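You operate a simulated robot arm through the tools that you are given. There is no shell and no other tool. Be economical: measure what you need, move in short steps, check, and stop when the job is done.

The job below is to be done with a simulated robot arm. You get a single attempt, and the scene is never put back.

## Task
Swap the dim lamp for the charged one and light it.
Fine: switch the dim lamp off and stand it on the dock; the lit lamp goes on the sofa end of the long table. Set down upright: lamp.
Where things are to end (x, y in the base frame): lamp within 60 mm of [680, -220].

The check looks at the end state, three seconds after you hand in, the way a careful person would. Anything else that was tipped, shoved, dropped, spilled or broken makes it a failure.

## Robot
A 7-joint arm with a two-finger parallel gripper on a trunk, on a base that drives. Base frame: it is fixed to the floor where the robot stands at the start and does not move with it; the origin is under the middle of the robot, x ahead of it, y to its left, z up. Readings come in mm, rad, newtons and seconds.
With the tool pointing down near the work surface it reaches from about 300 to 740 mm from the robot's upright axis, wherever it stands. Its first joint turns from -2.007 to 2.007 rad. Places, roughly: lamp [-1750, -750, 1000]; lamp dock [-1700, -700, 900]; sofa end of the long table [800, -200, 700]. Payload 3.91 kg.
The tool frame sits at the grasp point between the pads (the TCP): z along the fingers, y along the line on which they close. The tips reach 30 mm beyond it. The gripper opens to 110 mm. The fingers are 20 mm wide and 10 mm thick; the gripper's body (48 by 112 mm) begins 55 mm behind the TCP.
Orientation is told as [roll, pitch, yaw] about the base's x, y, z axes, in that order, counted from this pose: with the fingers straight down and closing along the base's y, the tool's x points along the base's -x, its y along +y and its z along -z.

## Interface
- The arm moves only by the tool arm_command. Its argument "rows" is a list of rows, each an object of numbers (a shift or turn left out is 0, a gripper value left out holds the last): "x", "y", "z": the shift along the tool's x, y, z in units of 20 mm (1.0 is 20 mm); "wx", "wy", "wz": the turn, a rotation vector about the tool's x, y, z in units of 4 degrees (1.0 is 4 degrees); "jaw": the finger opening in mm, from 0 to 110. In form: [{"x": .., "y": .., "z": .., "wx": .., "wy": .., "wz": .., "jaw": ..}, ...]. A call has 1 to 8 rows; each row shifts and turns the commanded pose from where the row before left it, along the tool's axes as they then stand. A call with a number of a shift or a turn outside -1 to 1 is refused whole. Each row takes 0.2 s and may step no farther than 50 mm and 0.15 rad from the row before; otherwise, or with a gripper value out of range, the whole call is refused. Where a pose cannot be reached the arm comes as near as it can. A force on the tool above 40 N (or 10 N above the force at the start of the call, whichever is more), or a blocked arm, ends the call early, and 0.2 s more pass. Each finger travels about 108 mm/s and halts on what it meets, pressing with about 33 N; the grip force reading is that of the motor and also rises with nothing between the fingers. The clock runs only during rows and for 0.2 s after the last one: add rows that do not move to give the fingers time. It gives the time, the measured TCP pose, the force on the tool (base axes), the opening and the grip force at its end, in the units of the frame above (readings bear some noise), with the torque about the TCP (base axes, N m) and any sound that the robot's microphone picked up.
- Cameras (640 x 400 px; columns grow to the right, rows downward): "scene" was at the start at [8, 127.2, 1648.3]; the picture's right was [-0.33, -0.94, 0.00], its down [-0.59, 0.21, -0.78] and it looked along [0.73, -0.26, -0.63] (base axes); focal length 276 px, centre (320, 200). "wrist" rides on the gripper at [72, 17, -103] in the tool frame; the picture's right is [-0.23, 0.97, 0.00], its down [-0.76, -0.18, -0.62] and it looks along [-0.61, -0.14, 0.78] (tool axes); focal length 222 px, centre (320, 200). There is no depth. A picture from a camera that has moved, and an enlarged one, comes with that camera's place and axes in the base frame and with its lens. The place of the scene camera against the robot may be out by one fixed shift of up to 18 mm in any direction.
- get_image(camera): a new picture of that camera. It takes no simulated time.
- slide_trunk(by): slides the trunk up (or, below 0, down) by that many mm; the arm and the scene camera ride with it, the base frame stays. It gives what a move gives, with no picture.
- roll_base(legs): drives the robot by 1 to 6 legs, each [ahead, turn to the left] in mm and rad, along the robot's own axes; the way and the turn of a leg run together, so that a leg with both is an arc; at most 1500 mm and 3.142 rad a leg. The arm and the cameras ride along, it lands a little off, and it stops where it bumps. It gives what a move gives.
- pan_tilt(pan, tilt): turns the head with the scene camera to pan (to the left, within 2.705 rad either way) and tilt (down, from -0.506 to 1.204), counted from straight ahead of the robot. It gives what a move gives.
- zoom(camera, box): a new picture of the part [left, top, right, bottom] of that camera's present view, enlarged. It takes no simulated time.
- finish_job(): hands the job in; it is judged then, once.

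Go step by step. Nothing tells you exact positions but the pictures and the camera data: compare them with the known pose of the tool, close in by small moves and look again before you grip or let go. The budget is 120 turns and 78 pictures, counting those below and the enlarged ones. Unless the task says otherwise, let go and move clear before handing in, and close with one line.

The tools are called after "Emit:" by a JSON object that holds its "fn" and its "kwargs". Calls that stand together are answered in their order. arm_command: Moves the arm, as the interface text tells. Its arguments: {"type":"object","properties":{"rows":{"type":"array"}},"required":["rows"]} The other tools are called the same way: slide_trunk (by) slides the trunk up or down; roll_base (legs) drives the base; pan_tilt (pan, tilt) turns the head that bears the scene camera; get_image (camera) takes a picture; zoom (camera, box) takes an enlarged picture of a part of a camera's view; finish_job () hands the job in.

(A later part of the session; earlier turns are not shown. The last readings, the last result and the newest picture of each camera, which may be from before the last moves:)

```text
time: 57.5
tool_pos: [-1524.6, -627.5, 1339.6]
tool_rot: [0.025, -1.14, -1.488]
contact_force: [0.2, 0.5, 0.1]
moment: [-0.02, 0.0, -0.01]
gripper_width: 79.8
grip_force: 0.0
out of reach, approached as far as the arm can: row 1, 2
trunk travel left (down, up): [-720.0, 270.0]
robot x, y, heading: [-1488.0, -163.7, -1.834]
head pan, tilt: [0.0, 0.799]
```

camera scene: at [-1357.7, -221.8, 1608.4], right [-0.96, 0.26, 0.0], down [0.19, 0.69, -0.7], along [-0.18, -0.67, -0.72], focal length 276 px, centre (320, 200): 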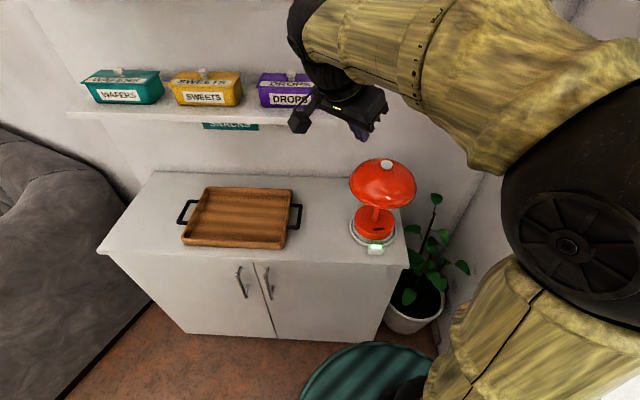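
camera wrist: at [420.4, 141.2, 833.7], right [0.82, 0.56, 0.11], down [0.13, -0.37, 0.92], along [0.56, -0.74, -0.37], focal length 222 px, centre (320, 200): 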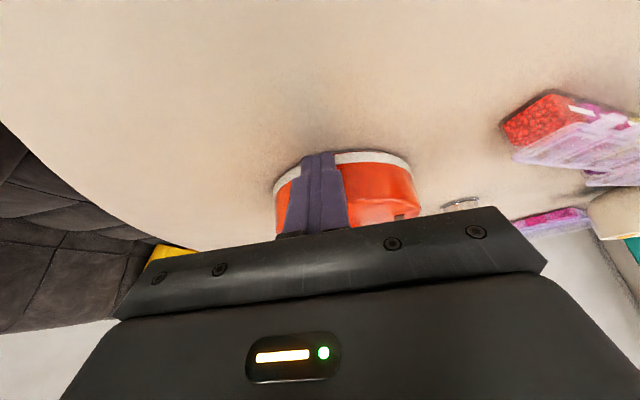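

Emit:
{"fn": "arm_command", "kwargs": {"rows": [{"y": -1}, {"y": -1}, {"y": -1}, {"y": -1}, {"y": -1}, {"y": -1}, {"y": -1}, {"y": -1}]}}

Emit:
{"fn": "get_image", "kwargs": {"camera": "scene"}}

Emit:
{"fn": "get_image", "kwargs": {"camera": "wrist"}}

```text
time: 59.3
tool_pos: [-1684.4, -642.3, 1336.9]
tool_rot: [0.024, -1.153, -1.49]
contact_force: [-0.3, -0.2, 0.3]
moment: [-0.05, 0.0, 0.0]
gripper_width: 80.1
grip_force: 0.0
trunk travel left (down, up): [-720.0, 270.0]
robot x, y, heading: [-1483.4, -163.5, -1.837]
head pan, tilt: [0.0, 0.799]
```

```text
40 pictures are left
camera scene: at [-1358.0, -222.2, 1608.4], right [-0.96, 0.26, 0.0], down [0.19, 0.69, -0.7], along [-0.18, -0.67, -0.72], focal length 276 px, centre (320, 200)
```

scene: 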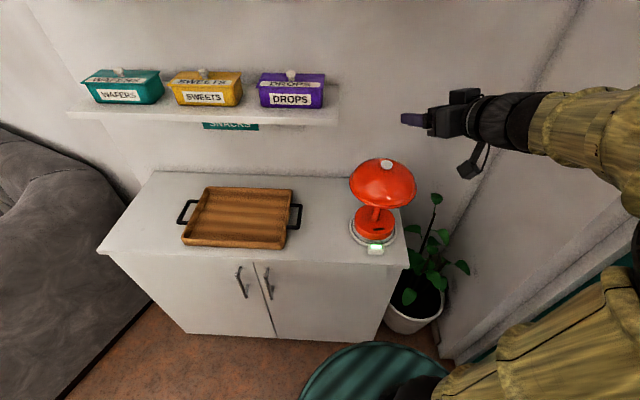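

```text
39 pictures are left
camera wrist: at [-1680.0, -517.4, 1314.0], right [0.98, 0.01, 0.22], down [-0.21, 0.24, 0.95], along [-0.05, -0.97, 0.24], focal length 222 px, centre (320, 200)
```

wrist: 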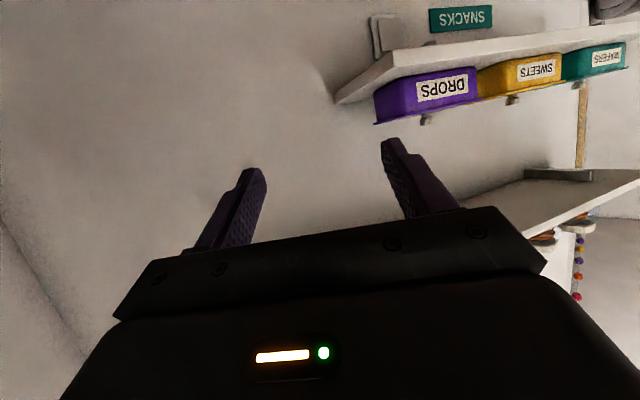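

Emit:
{"fn": "arm_command", "kwargs": {"rows": [{"z": -0.777, "x": 0.346, "y": -0.3}, {"z": -0.777, "x": 0.346, "y": -0.3}, {"z": -0.777, "x": 0.346, "y": -0.3}, {"z": -0.777, "x": 0.346, "y": -0.3}, {"z": -0.777, "x": 0.346, "y": -0.3}, {"z": 0}]}}

```text
time: 60.7
tool_pos: [-1722.4, -560.4, 1337.3]
tool_rot: [0.023, -1.155, -1.49]
contact_force: [-0.8, 0.2, -0.9]
moment: [-0.01, 0.02, 0.06]
gripper_width: 80.1
grip_force: 0.0
trunk travel left (down, up): [-720.0, 270.0]
robot x, y, heading: [-1484.3, -167.4, -1.836]
head pan, tilt: [0.0, 0.799]
```

Emit:
{"fn": "slide_trunk", "kwargs": {"by": -290}}

Emit:
{"fn": "get_image", "kwargs": {"camera": "scene"}}

Emit:
{"fn": "get_image", "kwargs": {"camera": "wrist"}}

```text
time: 63.6
tool_pos: [-1723.2, -561.5, 1048.2]
tool_rot: [0.022, -1.153, -1.49]
contact_force: [0.1, -0.7, -0.3]
moment: [0.02, -0.01, 0.0]
gripper_width: 79.7
grip_force: 0.0
trunk travel left (down, up): [-430.0, 560.0]
robot x, y, heading: [-1485.1, -162.0, -1.836]
head pan, tilt: [0.0, 0.799]
```

```text
38 pictures are left
camera scene: at [-1357.7, -221.7, 1318.4], right [-0.96, 0.26, 0.0], down [0.19, 0.69, -0.7], along [-0.18, -0.67, -0.72], focal length 276 px, centre (320, 200)
```

scene: 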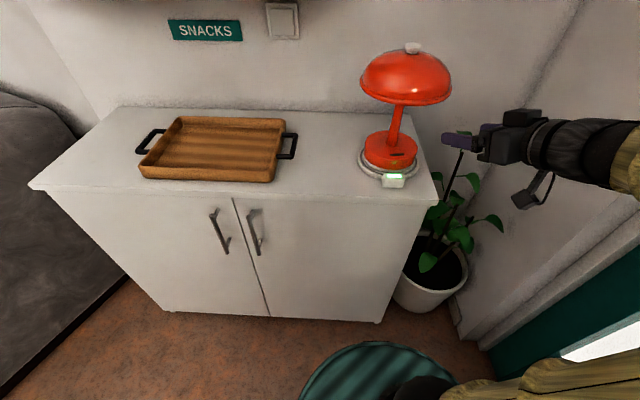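

```text
37 pictures are left
camera wrist: at [-1718.8, -434.8, 1023.9], right [0.98, 0.01, 0.22], down [-0.21, 0.24, 0.95], along [-0.05, -0.97, 0.24], focal length 222 px, centre (320, 200)
```

wrist: 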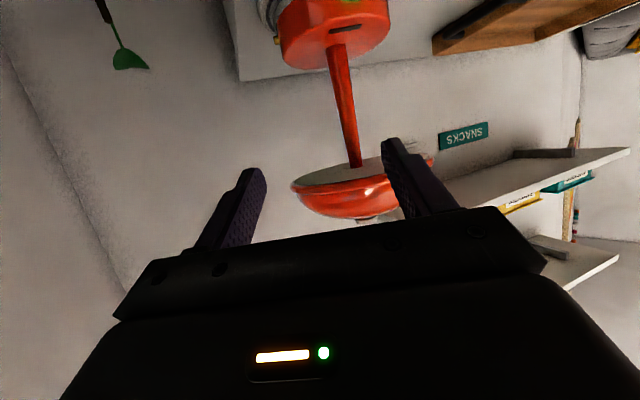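

Emit:
{"fn": "zoom", "kwargs": {"camera": "scene", "box": [340, 30, 500, 190]}}

Emit:
{"fn": "zoom", "kwargs": {"camera": "wrist", "box": [240, 0, 480, 230]}}

```text
2.50 times, centred on (420, 110) of scene
camera zoom: at [-1357.7, -221.7, 1318.4], right [-0.96, 0.26, 0.0], down [0.19, 0.69, -0.7], along [-0.18, -0.67, -0.72], focal length 689 px, centre (70, 425)
```

zoom: 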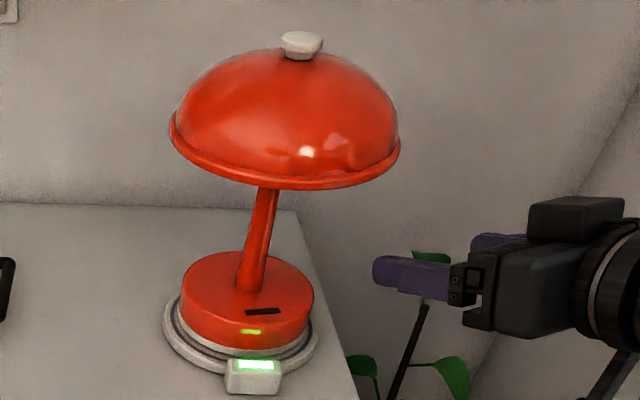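

```text
1.74 times, centred on (360, 115) of wrist
camera zoom: at [-1718.8, -434.8, 1023.9], right [0.98, 0.01, 0.22], down [-0.21, 0.24, 0.95], along [-0.05, -0.97, 0.24], focal length 386 px, centre (250, 348)
```

zoom: 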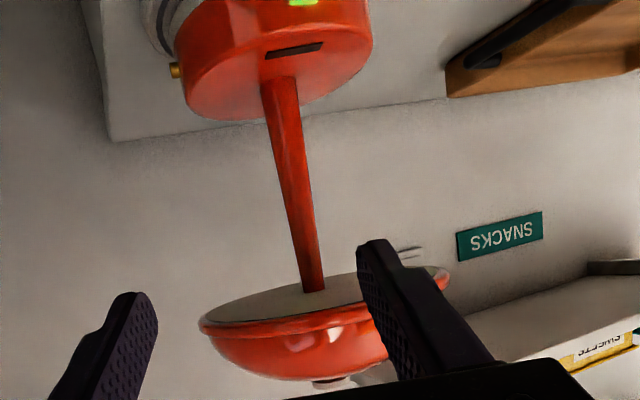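

Emit:
{"fn": "slide_trunk", "kwargs": {"by": -72}}

Emit:
{"fn": "arm_command", "kwargs": {"rows": [{"y": 0.8}, {"y": 0.785}, {"z": 0.914, "x": -0.407}, {"z": 0.914, "x": -0.407}, {"z": 0}]}}

Emit:
{"fn": "get_image", "kwargs": {"camera": "wrist"}}

```text
time: 64.7
tool_pos: [-1723.0, -561.0, 975.3]
tool_rot: [0.023, -1.153, -1.492]
contact_force: [-0.2, -0.1, -0.7]
moment: [0.01, -0.01, 0.0]
gripper_width: 80.0
grip_force: 0.0
trunk travel left (down, up): [-358.0, 632.0]
robot x, y, heading: [-1484.0, -169.5, -1.837]
head pan, tilt: [0.0, 0.799]
```

```text
time: 65.9
tool_pos: [-1686.5, -595.8, 976.3]
tool_rot: [0.022, -1.152, -1.49]
contact_force: [-0.5, -0.4, 0.0]
moment: [-0.04, 0.01, 0.01]
gripper_width: 79.8
grip_force: 0.0
trunk travel left (down, up): [-358.0, 632.0]
robot x, y, heading: [-1489.3, -161.6, -1.833]
head pan, tilt: [0.0, 0.799]
```

```text
34 pictures are left
camera wrist: at [-1682.4, -471.1, 952.8], right [0.98, 0.01, 0.22], down [-0.21, 0.24, 0.95], along [-0.05, -0.97, 0.24], focal length 222 px, centre (320, 200)
```

wrist: 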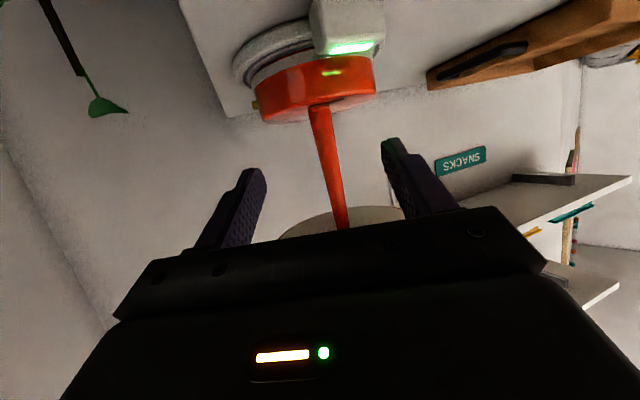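

Emit:
{"fn": "arm_command", "kwargs": {"rows": [{"z": 0.914, "x": -0.407}, {"z": 0.914, "x": -0.407}, {"z": 0.914, "x": -0.407}, {"z": 0.914, "x": -0.407}, {"z": 0.457, "x": -0.203}, {"z": 0}]}}

Emit:
{"fn": "get_image", "kwargs": {"camera": "wrist"}}

Emit:
{"fn": "zoom", "kwargs": {"camera": "scene", "box": [340, 0, 500, 160]}}

```text
time: 67.3
tool_pos: [-1677.2, -686.0, 975.9]
tool_rot: [0.022, -1.153, -1.49]
contact_force: [-0.4, -0.6, -0.3]
moment: [0.0, -0.01, 0.01]
gripper_width: 80.2
grip_force: 0.1
trunk travel left (down, up): [-358.0, 632.0]
robot x, y, heading: [-1485.1, -159.8, -1.835]
head pan, tilt: [0.0, 0.799]
```

```text
33 pictures are left
camera wrist: at [-1674.2, -561.3, 952.1], right [0.98, 0.01, 0.22], down [-0.21, 0.24, 0.95], along [-0.05, -0.97, 0.24], focal length 222 px, centre (320, 200)
```

wrist: 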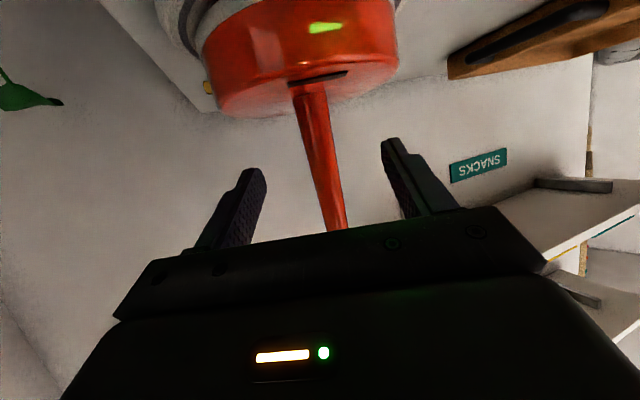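

```text
2.50 times, centred on (420, 80) of scene
camera zoom: at [-1357.6, -221.8, 1246.3], right [-0.96, 0.26, 0.0], down [0.19, 0.69, -0.7], along [-0.18, -0.67, -0.72], focal length 689 px, centre (70, 500)
```

zoom: 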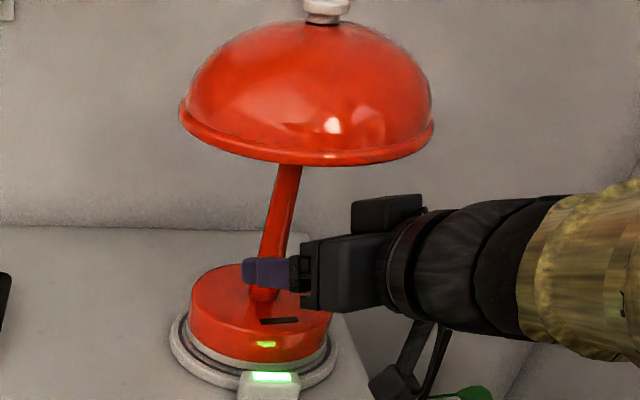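

Emit:
{"fn": "arm_command", "kwargs": {"rows": [{"z": 0.914, "x": -0.407}, {"z": 0.731, "x": -0.326}, {"z": 0}]}}

Emit:
{"fn": "zoom", "kwargs": {"camera": "scene", "box": [340, 0, 500, 160]}}

Emit:
{"fn": "get_image", "kwargs": {"camera": "wrist"}}

```text
time: 68.1
tool_pos: [-1674.2, -723.9, 974.1]
tool_rot: [0.024, -1.153, -1.489]
contact_force: [0.0, 0.2, -0.7]
moment: [0.0, -0.05, -0.01]
gripper_width: 79.8
grip_force: 0.1
trunk travel left (down, up): [-358.0, 632.0]
robot x, y, heading: [-1486.5, -165.1, -1.839]
head pan, tilt: [0.0, 0.799]
```

```text
2.50 times, centred on (420, 80) of scene
camera zoom: at [-1357.7, -221.9, 1246.3], right [-0.96, 0.26, 0.0], down [0.19, 0.69, -0.7], along [-0.18, -0.67, -0.72], focal length 689 px, centre (70, 500)
```

zoom: 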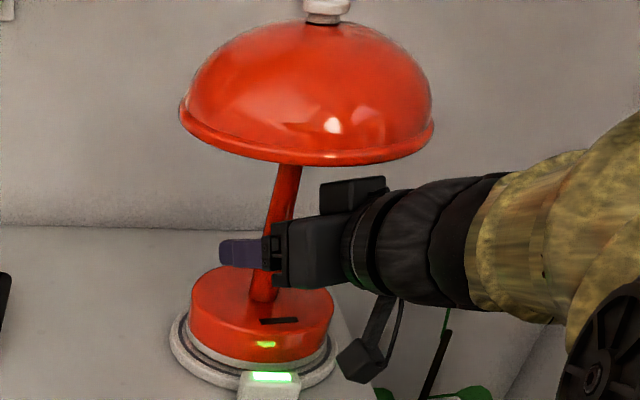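

```text
30 pictures are left
camera wrist: at [-1670.1, -598.2, 951.1], right [0.98, 0.01, 0.22], down [-0.21, 0.24, 0.95], along [-0.05, -0.97, 0.24], focal length 222 px, centre (320, 200)
```

wrist: 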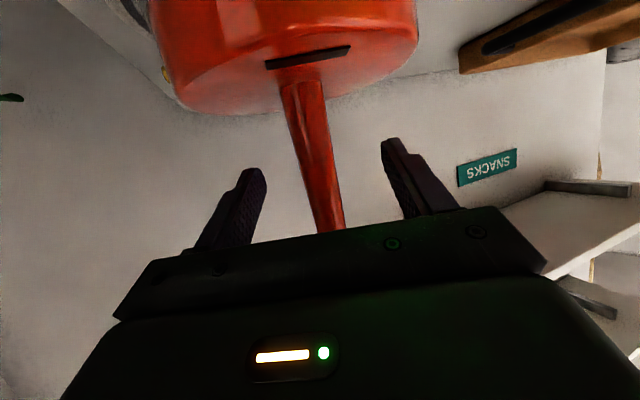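

Emit:
{"fn": "arm_command", "kwargs": {"rows": [{"jaw": 40}, {"jaw": 0}, {}, {}, {}]}}

```text
time: 69.3
tool_pos: [-1674.4, -722.9, 975.0]
tool_rot: [0.022, -1.154, -1.491]
contact_force: [-2.1, -1.2, 1.1]
moment: [0.0, 0.47, -0.05]
gripper_width: 22.2
grip_force: 33.1
trunk travel left (down, up): [-358.0, 632.0]
robot x, y, heading: [-1489.3, -162.1, -1.838]
head pan, tilt: [0.0, 0.799]
```

Gripped at 22 mm. I lift with the trunk and check.

Emit:
{"fn": "slide_trunk", "kwargs": {"by": 60}}

Emit:
{"fn": "zoom", "kwargs": {"camera": "scene", "box": [340, 0, 500, 200]}}

```text
time: 70.3
tool_pos: [-1673.1, -723.7, 1034.8]
tool_rot: [0.024, -1.151, -1.492]
contact_force: [0.3, 0.3, -7.5]
moment: [0.16, 0.02, -0.03]
gripper_width: 22.3
grip_force: 33.6
trunk travel left (down, up): [-418.0, 572.0]
robot x, y, heading: [-1484.9, -164.1, -1.834]
head pan, tilt: [0.0, 0.799]
```

```text
2.00 times, centred on (420, 100) of scene
camera zoom: at [-1357.9, -222.5, 1306.3], right [-0.96, 0.26, 0.0], down [0.19, 0.69, -0.7], along [-0.18, -0.67, -0.72], focal length 551 px, centre (120, 400)
```

zoom: 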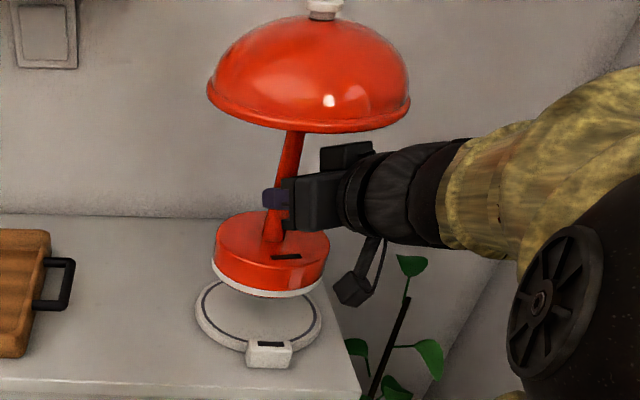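

Lifted cleanly (7.5 N). I raise it further, draw it in, and look before driving.

Emit:
{"fn": "slide_trunk", "kwargs": {"by": 120}}

Emit:
{"fn": "arm_command", "kwargs": {"rows": [{"z": -0.914, "x": 0.407}, {"z": -0.914, "x": 0.407}, {"z": -0.914, "x": 0.407}, {"z": -0.914, "x": 0.407}, {"z": -0.914, "x": 0.407}, {"z": -0.914, "x": 0.407}, {}]}}

Emit:
{"fn": "roll_base", "kwargs": {"legs": [[0, 0.9]]}}

Emit:
{"fn": "roll_base", "kwargs": {"legs": [[0, 0.98]]}}

Emit:
{"fn": "get_image", "kwargs": {"camera": "scene"}}

```text
time: 71.8
tool_pos: [-1674.2, -722.8, 1154.9]
tool_rot: [0.024, -1.152, -1.491]
contact_force: [-0.4, 0.3, -7.3]
moment: [0.11, 0.03, 0.0]
gripper_width: 22.3
grip_force: 33.5
trunk travel left (down, up): [-538.0, 452.0]
robot x, y, heading: [-1484.4, -161.6, -1.838]
head pan, tilt: [0.0, 0.799]
```

```text
time: 73.4
tool_pos: [-1685.5, -604.9, 1153.7]
tool_rot: [0.023, -1.151, -1.489]
contact_force: [-1.0, -0.6, -7.4]
moment: [0.18, -0.01, -0.02]
gripper_width: 22.0
grip_force: 33.0
trunk travel left (down, up): [-538.0, 452.0]
robot x, y, heading: [-1487.8, -163.0, -1.837]
head pan, tilt: [0.0, 0.799]
```

```text
time: 76.1
tool_pos: [-1263.6, -594.1, 1153.0]
tool_rot: [0.024, -1.152, -0.587]
contact_force: [-0.9, -0.9, -8.5]
moment: [0.11, 0.13, 0.04]
gripper_width: 22.1
grip_force: 32.8
trunk travel left (down, up): [-538.0, 452.0]
robot x, y, heading: [-1486.9, -166.3, -0.932]
head pan, tilt: [0.0, 0.799]
```

```text
time: 79.0
tool_pos: [-1009.1, -221.0, 1154.7]
tool_rot: [0.025, -1.151, 0.39]
contact_force: [0.7, 0.2, -7.4]
moment: [-0.05, 0.11, -0.05]
gripper_width: 21.9
grip_force: 33.2
trunk travel left (down, up): [-538.0, 452.0]
robot x, y, heading: [-1484.1, -164.7, 0.053]
head pan, tilt: [0.0, 0.799]
```

```text
28 pictures are left
camera scene: at [-1488.0, -10.2, 1426.3], right [0.05, -1.0, 0.0], down [-0.72, -0.04, -0.7], along [0.7, 0.03, -0.72], focal length 276 px, centre (320, 200)
```

scene: 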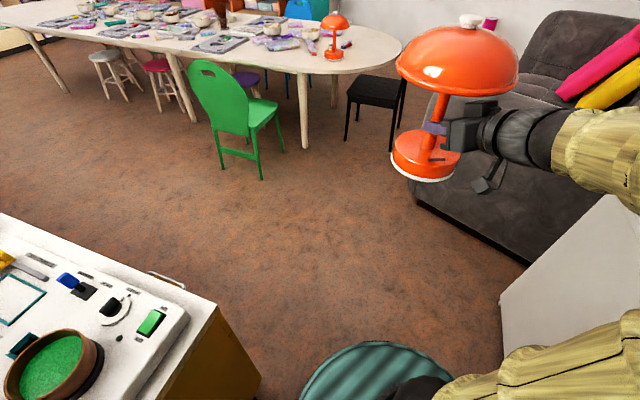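

Emit:
{"fn": "roll_base", "kwargs": {"legs": [[1000, 0], [480, -0.05]]}}

Emit:
{"fn": "pan_tilt", "kwargs": {"pan": -0.25, "tilt": 0.75}}

Emit:
{"fn": "get_image", "kwargs": {"camera": "scene"}}

```text
time: 86.5
tool_pos: [430.9, -207.6, 1154.0]
tool_rot: [0.026, -1.152, 0.321]
contact_force: [0.5, 0.8, -7.7]
moment: [-0.04, 0.14, -0.02]
gripper_width: 22.1
grip_force: 33.3
trunk travel left (down, up): [-538.0, 452.0]
robot x, y, heading: [-43.4, -124.8, -0.023]
head pan, tilt: [0.0, 0.799]
```

```text
time: 87.2
tool_pos: [430.6, -208.2, 1153.6]
tool_rot: [0.025, -1.152, 0.321]
contact_force: [0.4, -0.6, -7.7]
moment: [-0.04, 0.13, -0.02]
gripper_width: 22.0
grip_force: 33.1
trunk travel left (down, up): [-538.0, 452.0]
robot x, y, heading: [-44.0, -123.5, -0.024]
head pan, tilt: [-0.25, 0.75]
```

```text
27 pictures are left
camera scene: at [-34.0, 12.6, 1430.3], right [-0.26, -0.96, 0.0], down [-0.66, 0.18, -0.73], along [0.7, -0.19, -0.68], focal length 276 px, centre (320, 200)
```

scene: 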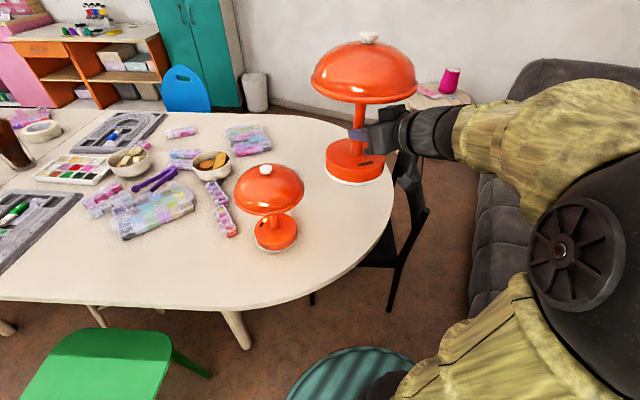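

Target (680, -220) is free, right of the dim lamp. I move forward a little and swing the held lamp so its button side will be reachable, still high up.

Emit:
{"fn": "roll_base", "kwargs": {"legs": [[80, 0]]}}

Emit:
{"fn": "arm_command", "kwargs": {"rows": [{"wx": 0.914, "wz": 0.407}, {"wx": 0.914, "wz": 0.407}, {"wx": 0.914, "wz": 0.407}, {"wx": 0.914, "wz": 0.407}, {"wx": 0.914, "wz": 0.407}, {"wx": 0.914, "wz": 0.407}, {"wx": 0.914, "wz": 0.407}, {"wx": 0.914, "wz": 0.407}]}}

```text
time: 88.3
tool_pos: [512.6, -208.5, 1152.8]
tool_rot: [0.023, -1.149, 0.32]
contact_force: [0.4, 0.3, -8.2]
moment: [-0.06, 0.14, 0.01]
gripper_width: 22.0
grip_force: 33.2
trunk travel left (down, up): [-538.0, 452.0]
robot x, y, heading: [34.9, -121.3, -0.019]
head pan, tilt: [-0.25, 0.75]
```

```text
time: 90.1
tool_pos: [512.3, -208.5, 1152.6]
tool_rot: [0.019, -1.144, -0.233]
contact_force: [0.3, 0.4, -7.8]
moment: [0.03, 0.13, 0.0]
gripper_width: 22.2
grip_force: 32.7
trunk travel left (down, up): [-538.0, 452.0]
robot x, y, heading: [34.9, -125.1, -0.019]
head pan, tilt: [-0.25, 0.75]
```

Emit:
{"fn": "arm_command", "kwargs": {"rows": [{"wx": 0.914, "wz": 0.407}, {"wx": 0.914, "wz": 0.407}, {"z": 0.914, "x": -0.407, "y": 0.19}, {"z": 0.914, "x": -0.407, "y": 0.19}, {"z": 0.914, "x": -0.407, "y": 0.19}, {"z": 0.914, "x": -0.407, "y": 0.19}, {}]}}

Emit:
{"fn": "arm_command", "kwargs": {"rows": [{"z": 0.914, "x": -0.407, "y": 0.19}, {"z": 0.914, "x": -0.407, "y": 0.19}, {"z": 0.914, "x": -0.407, "y": 0.19}, {"z": 0.914, "x": -0.407, "y": 0.19}, {"z": 0.87, "x": -0.39}, {}]}}

Emit:
{"fn": "slide_trunk", "kwargs": {"by": -250}}

Emit:
{"fn": "get_image", "kwargs": {"camera": "scene"}}

```text
time: 91.7
tool_pos: [594.4, -221.9, 1153.3]
tool_rot: [0.018, -1.146, -0.37]
contact_force: [0.5, -0.5, -7.4]
moment: [0.02, 0.12, -0.04]
gripper_width: 22.2
grip_force: 33.2
trunk travel left (down, up): [-538.0, 452.0]
robot x, y, heading: [32.4, -122.8, -0.016]
head pan, tilt: [-0.25, 0.75]
```

```text
time: 93.1
tool_pos: [633.3, -217.8, 1164.2]
tool_rot: [0.018, -1.146, -0.371]
contact_force: [0.4, 0.4, -6.7]
moment: [0.09, 0.15, 0.01]
gripper_width: 22.3
grip_force: 33.9
out of reach, approached as far as the arm can: row 2, 3, 4, 5
trunk travel left (down, up): [-538.0, 452.0]
robot x, y, heading: [38.4, -120.2, -0.015]
head pan, tilt: [-0.25, 0.75]
```

```text
time: 95.7
tool_pos: [633.3, -220.9, 913.2]
tool_rot: [0.018, -1.146, -0.372]
contact_force: [0.4, -0.1, -7.7]
moment: [0.07, 0.14, -0.01]
gripper_width: 22.1
grip_force: 32.9
trunk travel left (down, up): [-288.0, 702.0]
robot x, y, heading: [40.4, -126.4, -0.017]
head pan, tilt: [-0.25, 0.75]
```

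```text
26 pictures are left
camera scene: at [47.8, 11.1, 1180.4], right [-0.26, -0.96, 0.0], down [-0.66, 0.18, -0.73], along [0.71, -0.19, -0.68], focal length 276 px, centre (320, 200)
```

scene: 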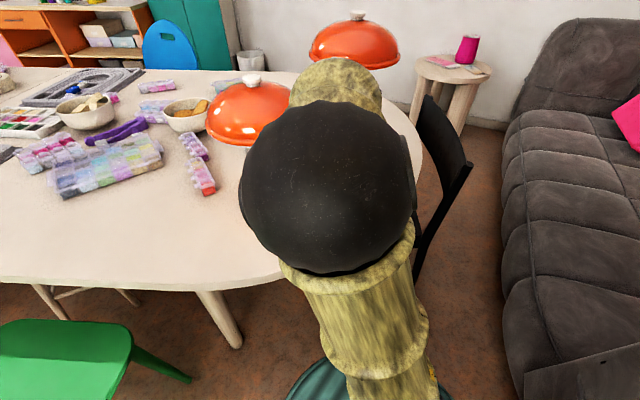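

The arm's reach ended at x=633 and the wrist is near the dim lamp. I turn the tool away from it and shift 40 mm right, then roll forward.

Emit:
{"fn": "arm_command", "kwargs": {"rows": [{"z": -0.914, "x": 0.407}, {"wx": -0.914, "wz": -0.407}, {"wx": -0.914, "wz": -0.407}, {"wx": -0.914, "wz": -0.407}, {"y": -1}, {"y": -0.8}, {}]}}

```text
time: 97.3
tool_pos: [608.6, -248.7, 914.2]
tool_rot: [0.021, -1.147, -0.164]
contact_force: [0.8, -0.2, -7.5]
moment: [0.07, 0.13, 0.0]
gripper_width: 22.1
grip_force: 33.4
trunk travel left (down, up): [-288.0, 702.0]
robot x, y, heading: [37.5, -121.4, -0.018]
head pan, tilt: [-0.25, 0.75]
```

Emit:
{"fn": "roll_base", "kwargs": {"legs": [[77, 0]]}}

Emit:
{"fn": "get_image", "kwargs": {"camera": "wrist"}}

Emit:
{"fn": "get_image", "kwargs": {"camera": "scene"}}

```text
time: 98.4
tool_pos: [688.1, -251.6, 911.9]
tool_rot: [0.02, -1.146, -0.169]
contact_force: [-0.8, 1.0, -6.8]
moment: [0.01, 0.14, 0.01]
gripper_width: 22.2
grip_force: 33.1
trunk travel left (down, up): [-288.0, 702.0]
robot x, y, heading: [121.0, -124.5, -0.016]
head pan, tilt: [-0.25, 0.75]
```

```text
25 pictures are left
camera wrist: at [567.2, -215.4, 890.5], right [0.24, 0.95, 0.22], down [-0.28, -0.15, 0.95], along [0.93, -0.28, 0.23], focal length 222 px, centre (320, 200)
```

wrist: 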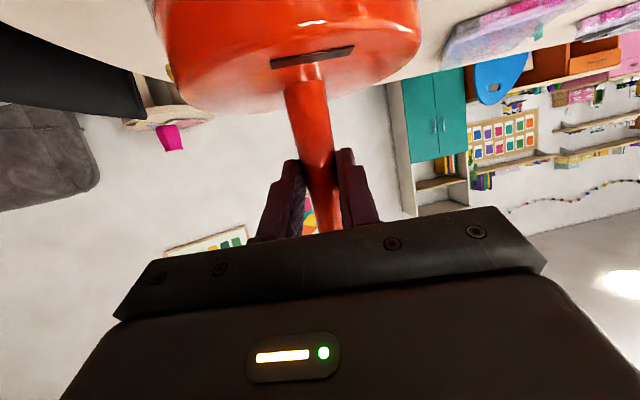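

```text
24 pictures are left
camera scene: at [127.4, 9.6, 1180.3], right [-0.27, -0.96, 0.0], down [-0.66, 0.18, -0.73], along [0.7, -0.19, -0.68], focal length 276 px, centre (320, 200)
```

scene: 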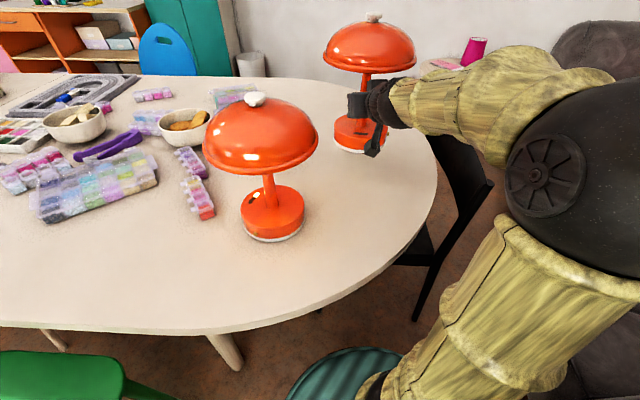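

Emit:
{"fn": "slide_trunk", "kwargs": {"by": -62}}

Emit:
{"fn": "slide_trunk", "kwargs": {"by": -6}}

Emit:
{"fn": "slide_trunk", "kwargs": {"by": -4}}

```text
time: 99.4
tool_pos: [687.2, -250.2, 852.0]
tool_rot: [0.021, -1.146, -0.166]
contact_force: [-0.8, -1.5, -7.7]
moment: [0.0, 0.13, 0.02]
gripper_width: 21.9
grip_force: 33.1
trunk travel left (down, up): [-226.0, 764.0]
robot x, y, heading: [117.6, -127.1, -0.02]
head pan, tilt: [-0.25, 0.75]
```

```text
time: 99.9
tool_pos: [688.6, -251.3, 845.6]
tool_rot: [0.022, -1.146, -0.166]
contact_force: [0.0, 0.1, -7.0]
moment: [0.03, 0.16, -0.02]
gripper_width: 22.1
grip_force: 33.1
trunk travel left (down, up): [-220.0, 770.0]
robot x, y, heading: [117.4, -125.9, -0.019]
head pan, tilt: [-0.25, 0.75]
```

```text
time: 100.5
tool_pos: [687.5, -249.9, 842.8]
tool_rot: [0.018, -1.149, -0.163]
contact_force: [0.7, 2.2, 1.5]
moment: [-0.47, -0.31, 0.09]
gripper_width: 22.2
grip_force: 33.2
trunk travel left (down, up): [-216.0, 774.0]
robot x, y, heading: [115.7, -124.8, -0.018]
head pan, tilt: [-0.25, 0.75]
```

Set down at TCP z≈842. I open and check it stands.

Emit:
{"fn": "arm_command", "kwargs": {"rows": [{"jaw": 40}, {"jaw": 80}, {}, {}]}}

Emit:
{"fn": "arm_command", "kwargs": {"rows": [{"z": -0.914, "x": 0.407}, {"z": -0.914, "x": 0.407}, {"z": -0.914, "x": 0.407}, {"z": -0.914, "x": 0.407}, {"z": -0.914, "x": 0.407}, {"z": -0.914, "x": 0.407}, {}]}}

Emit:
{"fn": "get_image", "kwargs": {"camera": "scene"}}

Emit:
{"fn": "get_image", "kwargs": {"camera": "wrist"}}

```text
time: 101.5
tool_pos: [688.3, -251.0, 842.1]
tool_rot: [0.02, -1.146, -0.165]
contact_force: [-0.5, 0.2, 1.1]
moment: [0.03, 0.03, 0.01]
gripper_width: 80.2
grip_force: 0.1
trunk travel left (down, up): [-216.0, 774.0]
robot x, y, heading: [117.6, -126.0, -0.018]
head pan, tilt: [-0.25, 0.75]
```

```text
time: 103.1
tool_pos: [569.3, -232.0, 843.2]
tool_rot: [0.02, -1.147, -0.166]
contact_force: [1.3, -0.2, 0.2]
moment: [-0.01, -0.01, -0.01]
gripper_width: 80.1
grip_force: 0.1
out of reach, approached as far as the arm can: row 1, 2
trunk travel left (down, up): [-216.0, 774.0]
robot x, y, heading: [119.3, -126.3, -0.023]
head pan, tilt: [-0.25, 0.75]
```

```text
23 pictures are left
camera scene: at [126.9, 9.7, 1108.4], right [-0.27, -0.96, 0.0], down [-0.66, 0.18, -0.73], along [0.71, -0.19, -0.68], focal length 276 px, centre (320, 200)
```

scene: 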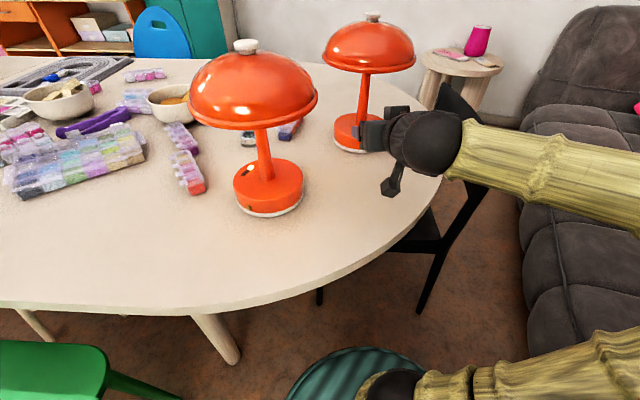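

```text
22 pictures are left
camera wrist: at [449.3, -196.7, 820.1], right [0.24, 0.95, 0.22], down [-0.28, -0.15, 0.95], along [0.93, -0.28, 0.23], focal length 222 px, centre (320, 200)
```

wrist: 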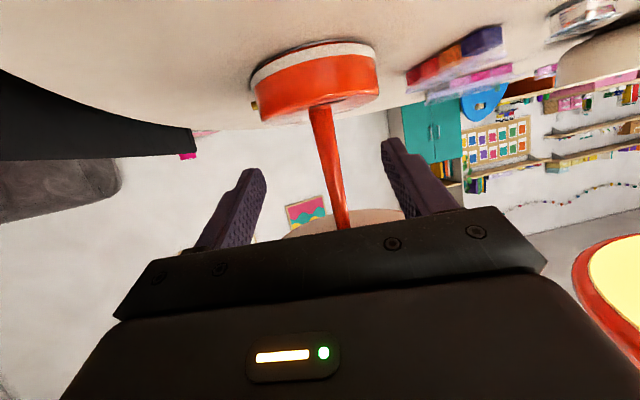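

The charged lamp stands at about (688, -251), unlit; the dim lamp glows underneath, which gives me a clear on/off check. I retract, and go back to press the dim lamp's button slightly lower and more centred.

Emit:
{"fn": "slide_trunk", "kwargs": {"by": 250}}

Emit:
{"fn": "roll_base", "kwargs": {"legs": [[-120, 0], [0, 0.15]]}}

Emit:
{"fn": "arm_command", "kwargs": {"rows": [{"wy": 1, "jaw": 0}, {"wy": 1}, {"wy": 1}, {"wy": 1}, {"wy": 1}, {"wy": 1}, {"wy": 1}, {"wy": 1}]}}

Emit:
{"fn": "arm_command", "kwargs": {"rows": [{"wy": 0.92}, {"wx": 0.5, "wz": 0.866}, {"wx": 0.5, "wz": 0.866}, {"wx": 0.5, "wz": 0.866}, {"wx": 0.5, "wz": 0.866}, {"wx": 0.5, "wz": 0.866}, {"wx": 0.5, "wz": 0.866}, {"wx": 0.5, "wz": 0.866}]}}

```text
time: 105.6
tool_pos: [569.9, -232.0, 1092.4]
tool_rot: [0.021, -1.148, -0.168]
contact_force: [0.1, 0.8, 0.2]
moment: [-0.02, 0.01, 0.02]
gripper_width: 80.2
grip_force: 0.1
trunk travel left (down, up): [-466.0, 524.0]
robot x, y, heading: [117.5, -126.7, -0.019]
head pan, tilt: [-0.25, 0.75]
```

```text
time: 107.5
tool_pos: [459.0, -164.5, 1093.6]
tool_rot: [0.021, -1.147, -0.023]
contact_force: [0.2, -0.4, 0.1]
moment: [0.01, 0.04, -0.03]
gripper_width: 79.9
grip_force: 0.0
trunk travel left (down, up): [-466.0, 524.0]
robot x, y, heading: [-2.5, -123.7, 0.131]
head pan, tilt: [-0.25, 0.75]
```

```text
time: 109.3
tool_pos: [459.3, -164.5, 1092.5]
tool_rot: [0.009, -0.586, -0.009]
contact_force: [-0.6, 0.3, 0.0]
moment: [0.01, 0.04, -0.02]
gripper_width: 0.0
grip_force: 32.6
trunk travel left (down, up): [-466.0, 524.0]
robot x, y, heading: [-2.9, -123.9, 0.125]
head pan, tilt: [-0.25, 0.75]
```

```text
time: 111.1
tool_pos: [460.0, -164.1, 1093.4]
tool_rot: [0.01, -0.521, -0.498]
contact_force: [-0.6, 0.4, 0.2]
moment: [-0.01, -0.01, 0.0]
gripper_width: 0.2
grip_force: 32.5
trunk travel left (down, up): [-466.0, 524.0]
robot x, y, heading: [-3.9, -120.2, 0.129]
head pan, tilt: [-0.25, 0.75]
```

Emit:
{"fn": "arm_command", "kwargs": {"rows": [{"wx": 0.5, "wz": 0.866}, {"wx": 0.5, "wz": 0.866}, {"wx": 0.5, "wz": 0.866}, {"wx": 0.45, "wz": 0.78}, {"z": -0.5, "x": 0.866, "y": 0.94}, {"z": -0.5, "x": 0.866, "y": 0.94}, {"z": -0.5, "x": 0.866, "y": 0.94}, {"z": -0.5, "x": 0.866, "y": 0.94}]}}

Emit:
{"fn": "arm_command", "kwargs": {"rows": [{"z": -0.5, "x": 0.866, "y": 0.94}, {"z": -0.5, "x": 0.866, "y": 0.94}, {"z": -0.5, "x": 0.866, "y": 0.94}, {"z": -0.5, "x": 0.866, "y": 0.94}, {"z": -0.5, "x": 0.866, "y": 0.94}, {"z": -0.2, "x": 0.346, "y": 0.4}, {}]}}

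Emit:
{"fn": "slide_trunk", "kwargs": {"by": -280}}

Emit:
{"fn": "get_image", "kwargs": {"camera": "scene"}}

```text
time: 112.9
tool_pos: [453.1, -52.7, 1092.9]
tool_rot: [0.007, -0.518, -0.77]
contact_force: [-0.6, 0.7, -0.4]
moment: [-0.01, -0.01, 0.02]
gripper_width: 0.1
grip_force: 32.9
trunk travel left (down, up): [-466.0, 524.0]
robot x, y, heading: [-6.9, -119.7, 0.129]
head pan, tilt: [-0.25, 0.75]
```

```text
time: 114.5
tool_pos: [445.5, 94.6, 1095.6]
tool_rot: [0.01, -0.518, -0.769]
contact_force: [0.3, 0.8, -0.1]
moment: [0.02, 0.01, 0.01]
gripper_width: 0.1
grip_force: 33.1
trunk travel left (down, up): [-466.0, 524.0]
robot x, y, heading: [-5.0, -119.8, 0.127]
head pan, tilt: [-0.25, 0.75]
```

```text
time: 117.3
tool_pos: [445.8, 94.8, 815.5]
tool_rot: [0.007, -0.519, -0.769]
contact_force: [-0.3, -0.5, 0.4]
moment: [0.0, 0.03, 0.01]
gripper_width: 0.0
grip_force: 32.8
trunk travel left (down, up): [-186.0, 804.0]
robot x, y, heading: [-6.6, -125.4, 0.13]
head pan, tilt: [-0.25, 0.75]
```

```text
21 pictures are left
camera scene: at [-14.6, 13.9, 1078.4], right [-0.12, -0.99, 0.0], down [-0.68, 0.08, -0.73], along [0.73, -0.09, -0.68], focal length 276 px, centre (320, 200)
```

scene: 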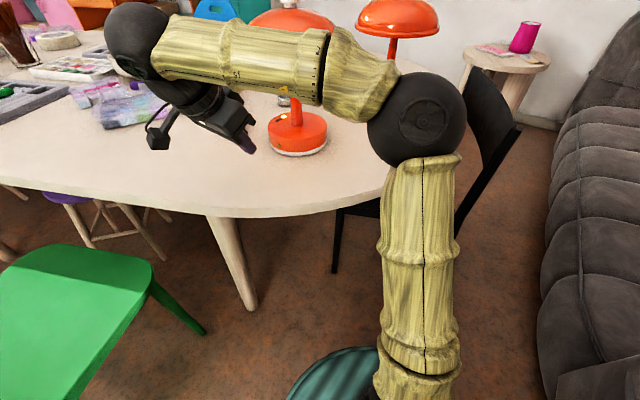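

Emit:
{"fn": "arm_command", "kwargs": {"rows": [{"z": 0.87, "x": 0.5}, {"z": 0.86, "x": 0.5, "y": 0.16}, {"z": 0.5, "x": -0.866}, {"z": 0.5, "x": -0.866}, {}]}}

Emit:
{"fn": "zoom", "kwargs": {"camera": "scene", "box": [220, 90, 348, 170]}}

```text
time: 118.5
tool_pos: [476.1, 70.0, 774.9]
tool_rot: [0.009, -0.519, -0.768]
contact_force: [-0.4, 0.2, 0.1]
moment: [0.04, -0.01, -0.01]
gripper_width: 0.1
grip_force: 32.8
trunk travel left (down, up): [-186.0, 804.0]
robot x, y, heading: [-4.7, -120.5, 0.124]
head pan, tilt: [-0.25, 0.75]
```

```text
5.00 times, centred on (284, 130) of scene
camera zoom: at [-14.6, 13.9, 1078.3], right [-0.12, -0.99, 0.0], down [-0.68, 0.08, -0.73], along [0.73, -0.09, -0.68], focal length 1378 px, centre (500, 550)
```

zoom: 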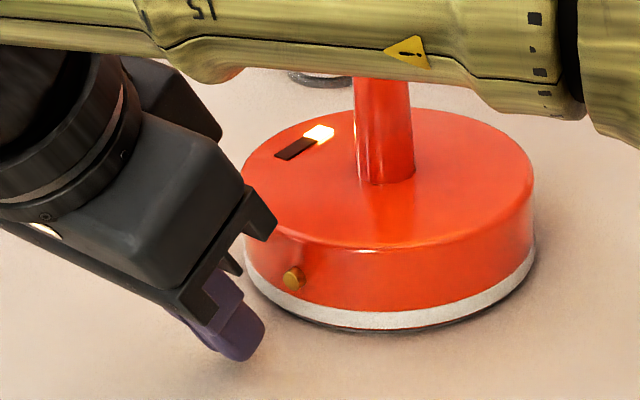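

Now the finger's leading edge lines up with the pin, about 18 mm away. I advance in small steps.

Emit:
{"fn": "arm_command", "kwargs": {"rows": [{"z": 0.2, "x": -0.346}, {"z": 0.15, "x": -0.26}]}}

Emit:
{"fn": "arm_command", "kwargs": {"rows": [{"z": 0.05, "x": -0.0866}, {"z": 0.025, "x": -0.0433}]}}

Emit:
{"fn": "arm_command", "kwargs": {"rows": [{"z": 0.025, "x": -0.0433}, {"z": 0.025, "x": -0.0433}]}}

```text
time: 119.1
tool_pos: [485.7, 60.8, 773.9]
tool_rot: [0.006, -0.518, -0.768]
contact_force: [-0.6, -0.7, -0.4]
moment: [0.0, -0.01, 0.01]
gripper_width: 0.1
grip_force: 33.1
trunk travel left (down, up): [-186.0, 804.0]
robot x, y, heading: [-5.1, -121.3, 0.126]
head pan, tilt: [-0.25, 0.75]
```

```text
time: 119.7
tool_pos: [488.2, 58.1, 774.2]
tool_rot: [0.007, -0.517, -0.768]
contact_force: [0.0, -0.2, -0.6]
moment: [-0.02, 0.05, 0.01]
gripper_width: 0.0
grip_force: 32.9
trunk travel left (down, up): [-186.0, 804.0]
robot x, y, heading: [-8.0, -125.2, 0.126]
head pan, tilt: [-0.25, 0.75]
```

```text
time: 120.3
tool_pos: [490.4, 57.1, 775.1]
tool_rot: [0.006, -0.519, -0.769]
contact_force: [0.2, -0.9, 0.6]
moment: [-0.02, 0.03, 0.02]
gripper_width: 0.0
grip_force: 32.8
trunk travel left (down, up): [-186.0, 804.0]
robot x, y, heading: [-4.6, -123.0, 0.128]
head pan, tilt: [-0.25, 0.75]
```

Emit:
{"fn": "arm_command", "kwargs": {"rows": [{"z": 0.025, "x": -0.0433}, {"z": 0.025, "x": -0.0433}]}}

Emit:
{"fn": "arm_command", "kwargs": {"rows": [{"z": 0.025, "x": -0.0433}]}}

Emit:
{"fn": "arm_command", "kwargs": {"rows": [{"z": 0.025, "x": -0.0433}]}}

Emit:
{"fn": "zoom", "kwargs": {"camera": "scene", "box": [220, 90, 348, 170]}}

```text
time: 120.9
tool_pos: [492.7, 55.0, 775.0]
tool_rot: [0.006, -0.52, -0.768]
contact_force: [0.0, 0.8, -0.4]
moment: [-0.03, 0.0, 0.0]
gripper_width: 0.0
grip_force: 32.7
trunk travel left (down, up): [-186.0, 804.0]
robot x, y, heading: [-6.3, -122.9, 0.132]
head pan, tilt: [-0.25, 0.75]
```

```text
time: 121.3
tool_pos: [492.3, 53.9, 775.8]
tool_rot: [0.007, -0.519, -0.768]
contact_force: [-0.3, -0.4, -0.6]
moment: [0.02, -0.03, 0.01]
gripper_width: 0.0
grip_force: 33.0
trunk travel left (down, up): [-186.0, 804.0]
robot x, y, heading: [-10.1, -122.8, 0.129]
head pan, tilt: [-0.25, 0.75]
```

```text
time: 121.7
tool_pos: [493.3, 52.5, 775.4]
tool_rot: [0.007, -0.519, -0.768]
contact_force: [0.1, 0.7, -0.2]
moment: [-0.01, 0.02, 0.0]
gripper_width: 0.2
grip_force: 33.8
trunk travel left (down, up): [-186.0, 804.0]
robot x, y, heading: [-5.9, -125.3, 0.13]
head pan, tilt: [-0.25, 0.75]
```

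```text
5.00 times, centred on (284, 130) of scene
camera zoom: at [-14.6, 13.9, 1078.3], right [-0.12, -0.99, 0.0], down [-0.68, 0.08, -0.73], along [0.73, -0.09, -0.68], focal length 1378 px, centre (500, 550)
```

zoom: 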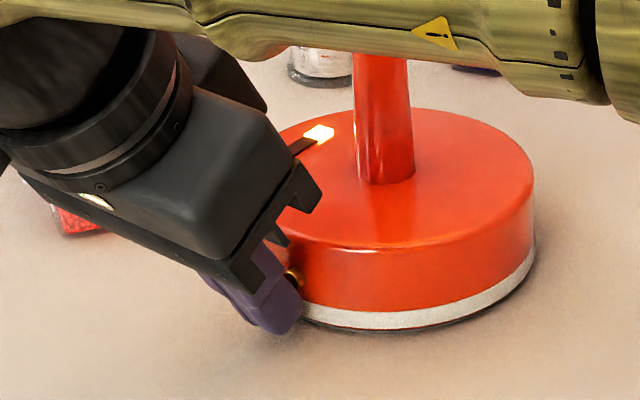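

The tip passes slightly below the pin. I back 5 mm, rise 4 mm, and press again.

Emit:
{"fn": "arm_command", "kwargs": {"rows": [{"z": -0.15, "x": 0.26}, {"z": -0.173, "x": -0.1}, {"z": 0.05, "x": -0.0866}, {"z": 0.025, "x": -0.0433}, {"z": 0.025, "x": -0.0433}]}}

Emit:
{"fn": "arm_command", "kwargs": {"rows": [{"z": 0.025, "x": -0.0433}, {"z": 0.025, "x": -0.0433}]}}

Emit:
{"fn": "arm_command", "kwargs": {"rows": [{"z": 0.025, "x": -0.0433}]}}

Emit:
{"fn": "zoom", "kwargs": {"camera": "scene", "box": [220, 90, 348, 170]}}

```text
time: 122.9
tool_pos: [491.8, 55.4, 779.4]
tool_rot: [0.009, -0.518, -0.767]
contact_force: [0.3, -0.9, -0.1]
moment: [-0.03, 0.01, -0.01]
gripper_width: 0.1
grip_force: 32.1
trunk travel left (down, up): [-186.0, 804.0]
robot x, y, heading: [-2.9, -122.0, 0.132]
head pan, tilt: [-0.25, 0.75]
```

```text
time: 123.5
tool_pos: [492.4, 54.4, 779.3]
tool_rot: [0.007, -0.518, -0.768]
contact_force: [-0.8, 0.0, -0.2]
moment: [0.0, -0.01, -0.04]
gripper_width: 0.3
grip_force: 32.5
trunk travel left (down, up): [-186.0, 804.0]
robot x, y, heading: [-1.1, -124.3, 0.127]
head pan, tilt: [-0.25, 0.75]
```

```text
time: 123.9
tool_pos: [492.8, 53.0, 780.0]
tool_rot: [0.007, -0.519, -0.766]
contact_force: [-0.7, 0.5, 0.2]
moment: [0.0, 0.01, 0.02]
gripper_width: 0.3
grip_force: 33.2
trunk travel left (down, up): [-186.0, 804.0]
robot x, y, heading: [-7.1, -126.6, 0.124]
head pan, tilt: [-0.25, 0.75]
```

```text
5.00 times, centred on (284, 130) of scene
camera zoom: at [-14.6, 13.9, 1078.3], right [-0.12, -0.99, 0.0], down [-0.68, 0.08, -0.73], along [0.73, -0.09, -0.68], focal length 1378 px, centre (500, 550)
```

zoom: 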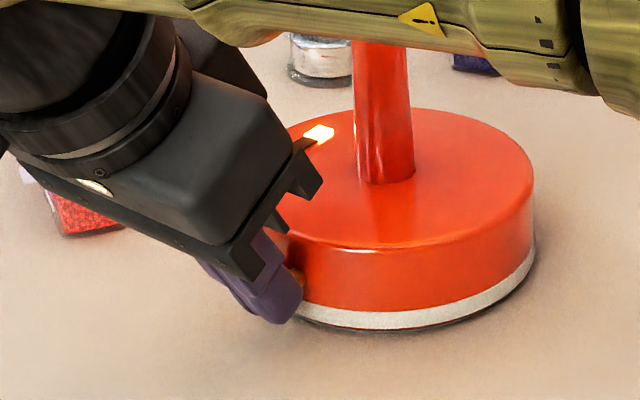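

Emit:
{"fn": "arm_command", "kwargs": {"rows": [{"z": 0.025, "x": -0.0433}]}}

Emit:
{"fn": "arm_command", "kwargs": {"rows": [{"z": 0.025, "x": -0.0433}]}}

Emit:
{"fn": "arm_command", "kwargs": {"rows": [{"z": 0.025, "x": -0.0433}]}}

Emit:
{"fn": "arm_command", "kwargs": {"rows": [{"z": 0.025, "x": -0.0433}]}}

```text
time: 124.3
tool_pos: [494.0, 53.5, 779.6]
tool_rot: [0.008, -0.518, -0.768]
contact_force: [0.6, 0.9, 1.4]
moment: [-0.01, 0.01, 0.0]
gripper_width: 0.0
grip_force: 32.7
trunk travel left (down, up): [-186.0, 804.0]
robot x, y, heading: [-7.9, -120.8, 0.124]
head pan, tilt: [-0.25, 0.75]
```

```text
time: 124.7
tool_pos: [495.1, 50.9, 779.1]
tool_rot: [0.007, -0.518, -0.768]
contact_force: [-2.3, 1.4, -0.4]
moment: [0.03, 0.07, -0.01]
gripper_width: 0.0
grip_force: 33.5
trunk travel left (down, up): [-186.0, 804.0]
robot x, y, heading: [-3.8, -123.2, 0.13]
head pan, tilt: [-0.25, 0.75]
```

```text
time: 125.1
tool_pos: [496.4, 50.0, 780.7]
tool_rot: [0.007, -0.518, -0.767]
contact_force: [-1.8, 2.0, 0.8]
moment: [0.03, 0.08, -0.01]
gripper_width: 0.0
grip_force: 33.2
trunk travel left (down, up): [-186.0, 804.0]
robot x, y, heading: [-3.1, -122.1, 0.128]
head pan, tilt: [-0.25, 0.75]
```

```text
time: 125.5
tool_pos: [497.1, 50.9, 780.2]
tool_rot: [0.008, -0.519, -0.768]
contact_force: [-2.3, 1.4, 0.9]
moment: [-0.03, 0.06, 0.0]
gripper_width: 0.0
grip_force: 33.0
trunk travel left (down, up): [-186.0, 804.0]
robot x, y, heading: [-5.6, -124.4, 0.129]
head pan, tilt: [-0.25, 0.75]
```

Emit:
{"fn": "zoom", "kwargs": {"camera": "scene", "box": [220, 90, 348, 170]}}

```text
5.00 times, centred on (284, 130) of scene
camera zoom: at [-14.8, 14.0, 1078.3], right [-0.12, -0.99, 0.0], down [-0.68, 0.08, -0.73], along [0.73, -0.09, -0.68], focal length 1378 px, centre (500, 550)
```

zoom: 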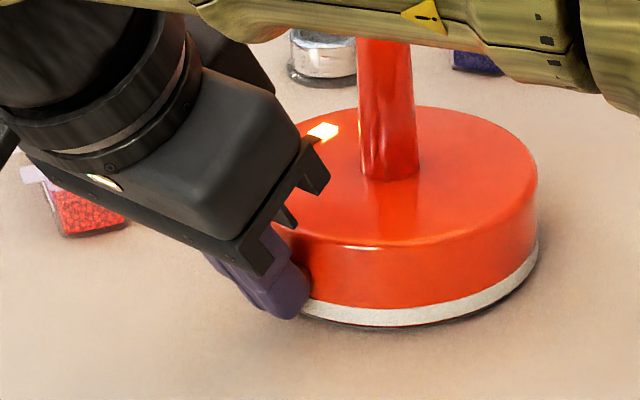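

Contact on the pin only slides the lamp at ~3 N with no click, so that pin is likely the charging contact. The white knob on top is the other candidate; I back off, rise, and point the tool straight down to press it.

Emit:
{"fn": "arm_command", "kwargs": {"rows": [{"z": -0.5, "x": 0.866}, {"z": -0.5, "x": 0.866}, {"z": -0.5, "x": 0.866}]}}

Emit:
{"fn": "slide_trunk", "kwargs": {"by": 310}}

Emit:
{"fn": "arm_command", "kwargs": {"rows": [{"wy": 1}, {"wy": 1}, {"wy": 1}, {"wy": 1}, {"wy": 1}, {"wy": 1}, {"wy": 1}, {"wy": 0.42}]}}

Emit:
{"fn": "zoom", "kwargs": {"camera": "wrist", "box": [180, 0, 460, 200]}}

```text
time: 126.3
tool_pos: [455.2, 91.0, 779.8]
tool_rot: [0.008, -0.519, -0.769]
contact_force: [-0.2, 0.8, 0.4]
moment: [0.0, 0.02, 0.03]
gripper_width: 0.1
grip_force: 33.2
trunk travel left (down, up): [-186.0, 804.0]
robot x, y, heading: [-4.1, -125.6, 0.127]
head pan, tilt: [-0.25, 0.75]
```

```text
time: 129.4
tool_pos: [453.8, 91.2, 1089.6]
tool_rot: [0.008, -0.518, -0.768]
contact_force: [0.1, 0.0, 0.6]
moment: [-0.01, 0.01, 0.03]
gripper_width: 0.4
grip_force: 33.0
trunk travel left (down, up): [-496.0, 494.0]
robot x, y, heading: [-5.3, -127.1, 0.125]
head pan, tilt: [-0.25, 0.75]
```

```text
time: 131.2
tool_pos: [453.6, 92.1, 1089.8]
tool_rot: [0.007, 0.001, -0.764]
contact_force: [0.2, 0.6, 0.1]
moment: [-0.04, -0.01, 0.0]
gripper_width: 0.1
grip_force: 32.6
trunk travel left (down, up): [-496.0, 494.0]
robot x, y, heading: [-7.7, -122.6, 0.124]
head pan, tilt: [-0.25, 0.75]
```

```text
2.00 times, centred on (320, 100) of wrist
camera zoom: at [412.4, 153.8, 1192.8], right [0.84, 0.55, 0.01], down [0.42, -0.66, 0.62], along [0.34, -0.52, -0.78], focal length 444 px, centre (320, 400)
```

zoom: 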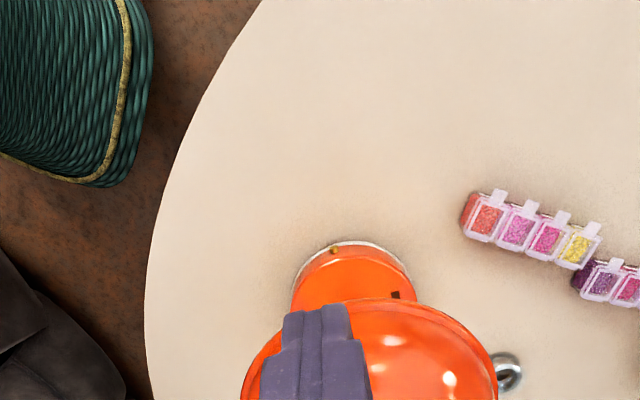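

Emit:
{"fn": "arm_command", "kwargs": {"rows": [{"x": -0.957}, {"x": -0.957}, {"x": -0.957}, {"x": -0.957}, {"x": -0.957}, {"x": -0.957}, {"x": -0.957}, {}]}}

Emit:
{"fn": "get_image", "kwargs": {"camera": "scene"}}

```text
time: 133.0
tool_pos: [552.4, -2.6, 1090.0]
tool_rot: [0.008, -0.001, -0.765]
contact_force: [0.8, -0.8, 0.0]
moment: [0.03, 0.0, 0.03]
gripper_width: 0.1
grip_force: 33.0
trunk travel left (down, up): [-496.0, 494.0]
robot x, y, heading: [-6.1, -122.9, 0.125]
head pan, tilt: [-0.25, 0.75]
```

```text
15 pictures are left
camera scene: at [-14.4, 13.9, 1388.4], right [-0.12, -0.99, 0.0], down [-0.68, 0.08, -0.73], along [0.73, -0.09, -0.68], focal length 276 px, centre (320, 200)
```

scene: 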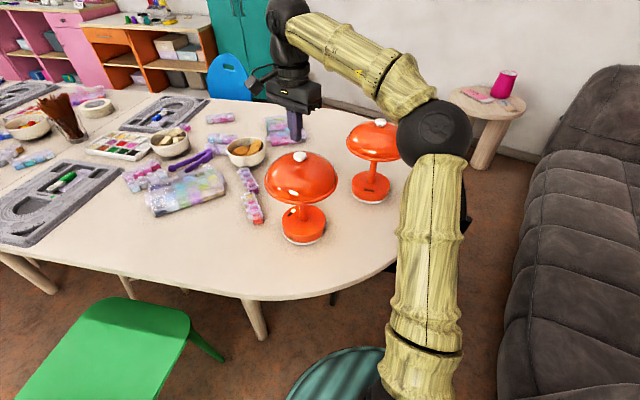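

Emit:
{"fn": "arm_command", "kwargs": {"rows": [{"z": 1}, {"z": 1}, {}]}}

Emit:
{"fn": "zoom", "kwargs": {"camera": "scene", "box": [240, 100, 368, 250]}}

```text
time: 133.8
tool_pos: [550.3, -0.8, 1048.3]
tool_rot: [0.007, -0.002, -0.765]
contact_force: [-0.4, -0.3, 0.1]
moment: [0.01, 0.01, -0.02]
gripper_width: 0.3
grip_force: 32.8
trunk travel left (down, up): [-496.0, 494.0]
robot x, y, heading: [-4.0, -125.2, 0.125]
head pan, tilt: [-0.25, 0.75]
```

```text
2.67 times, centred on (304, 175) of scene
camera zoom: at [-14.4, 13.9, 1388.4], right [-0.12, -0.99, 0.0], down [-0.68, 0.08, -0.73], along [0.73, -0.09, -0.68], focal length 735 px, centre (363, 267)
```

zoom: 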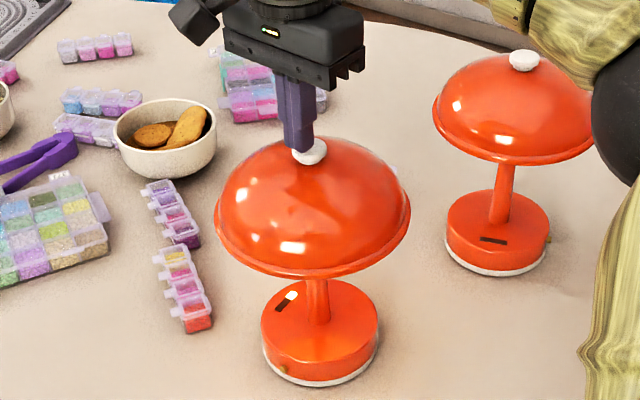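

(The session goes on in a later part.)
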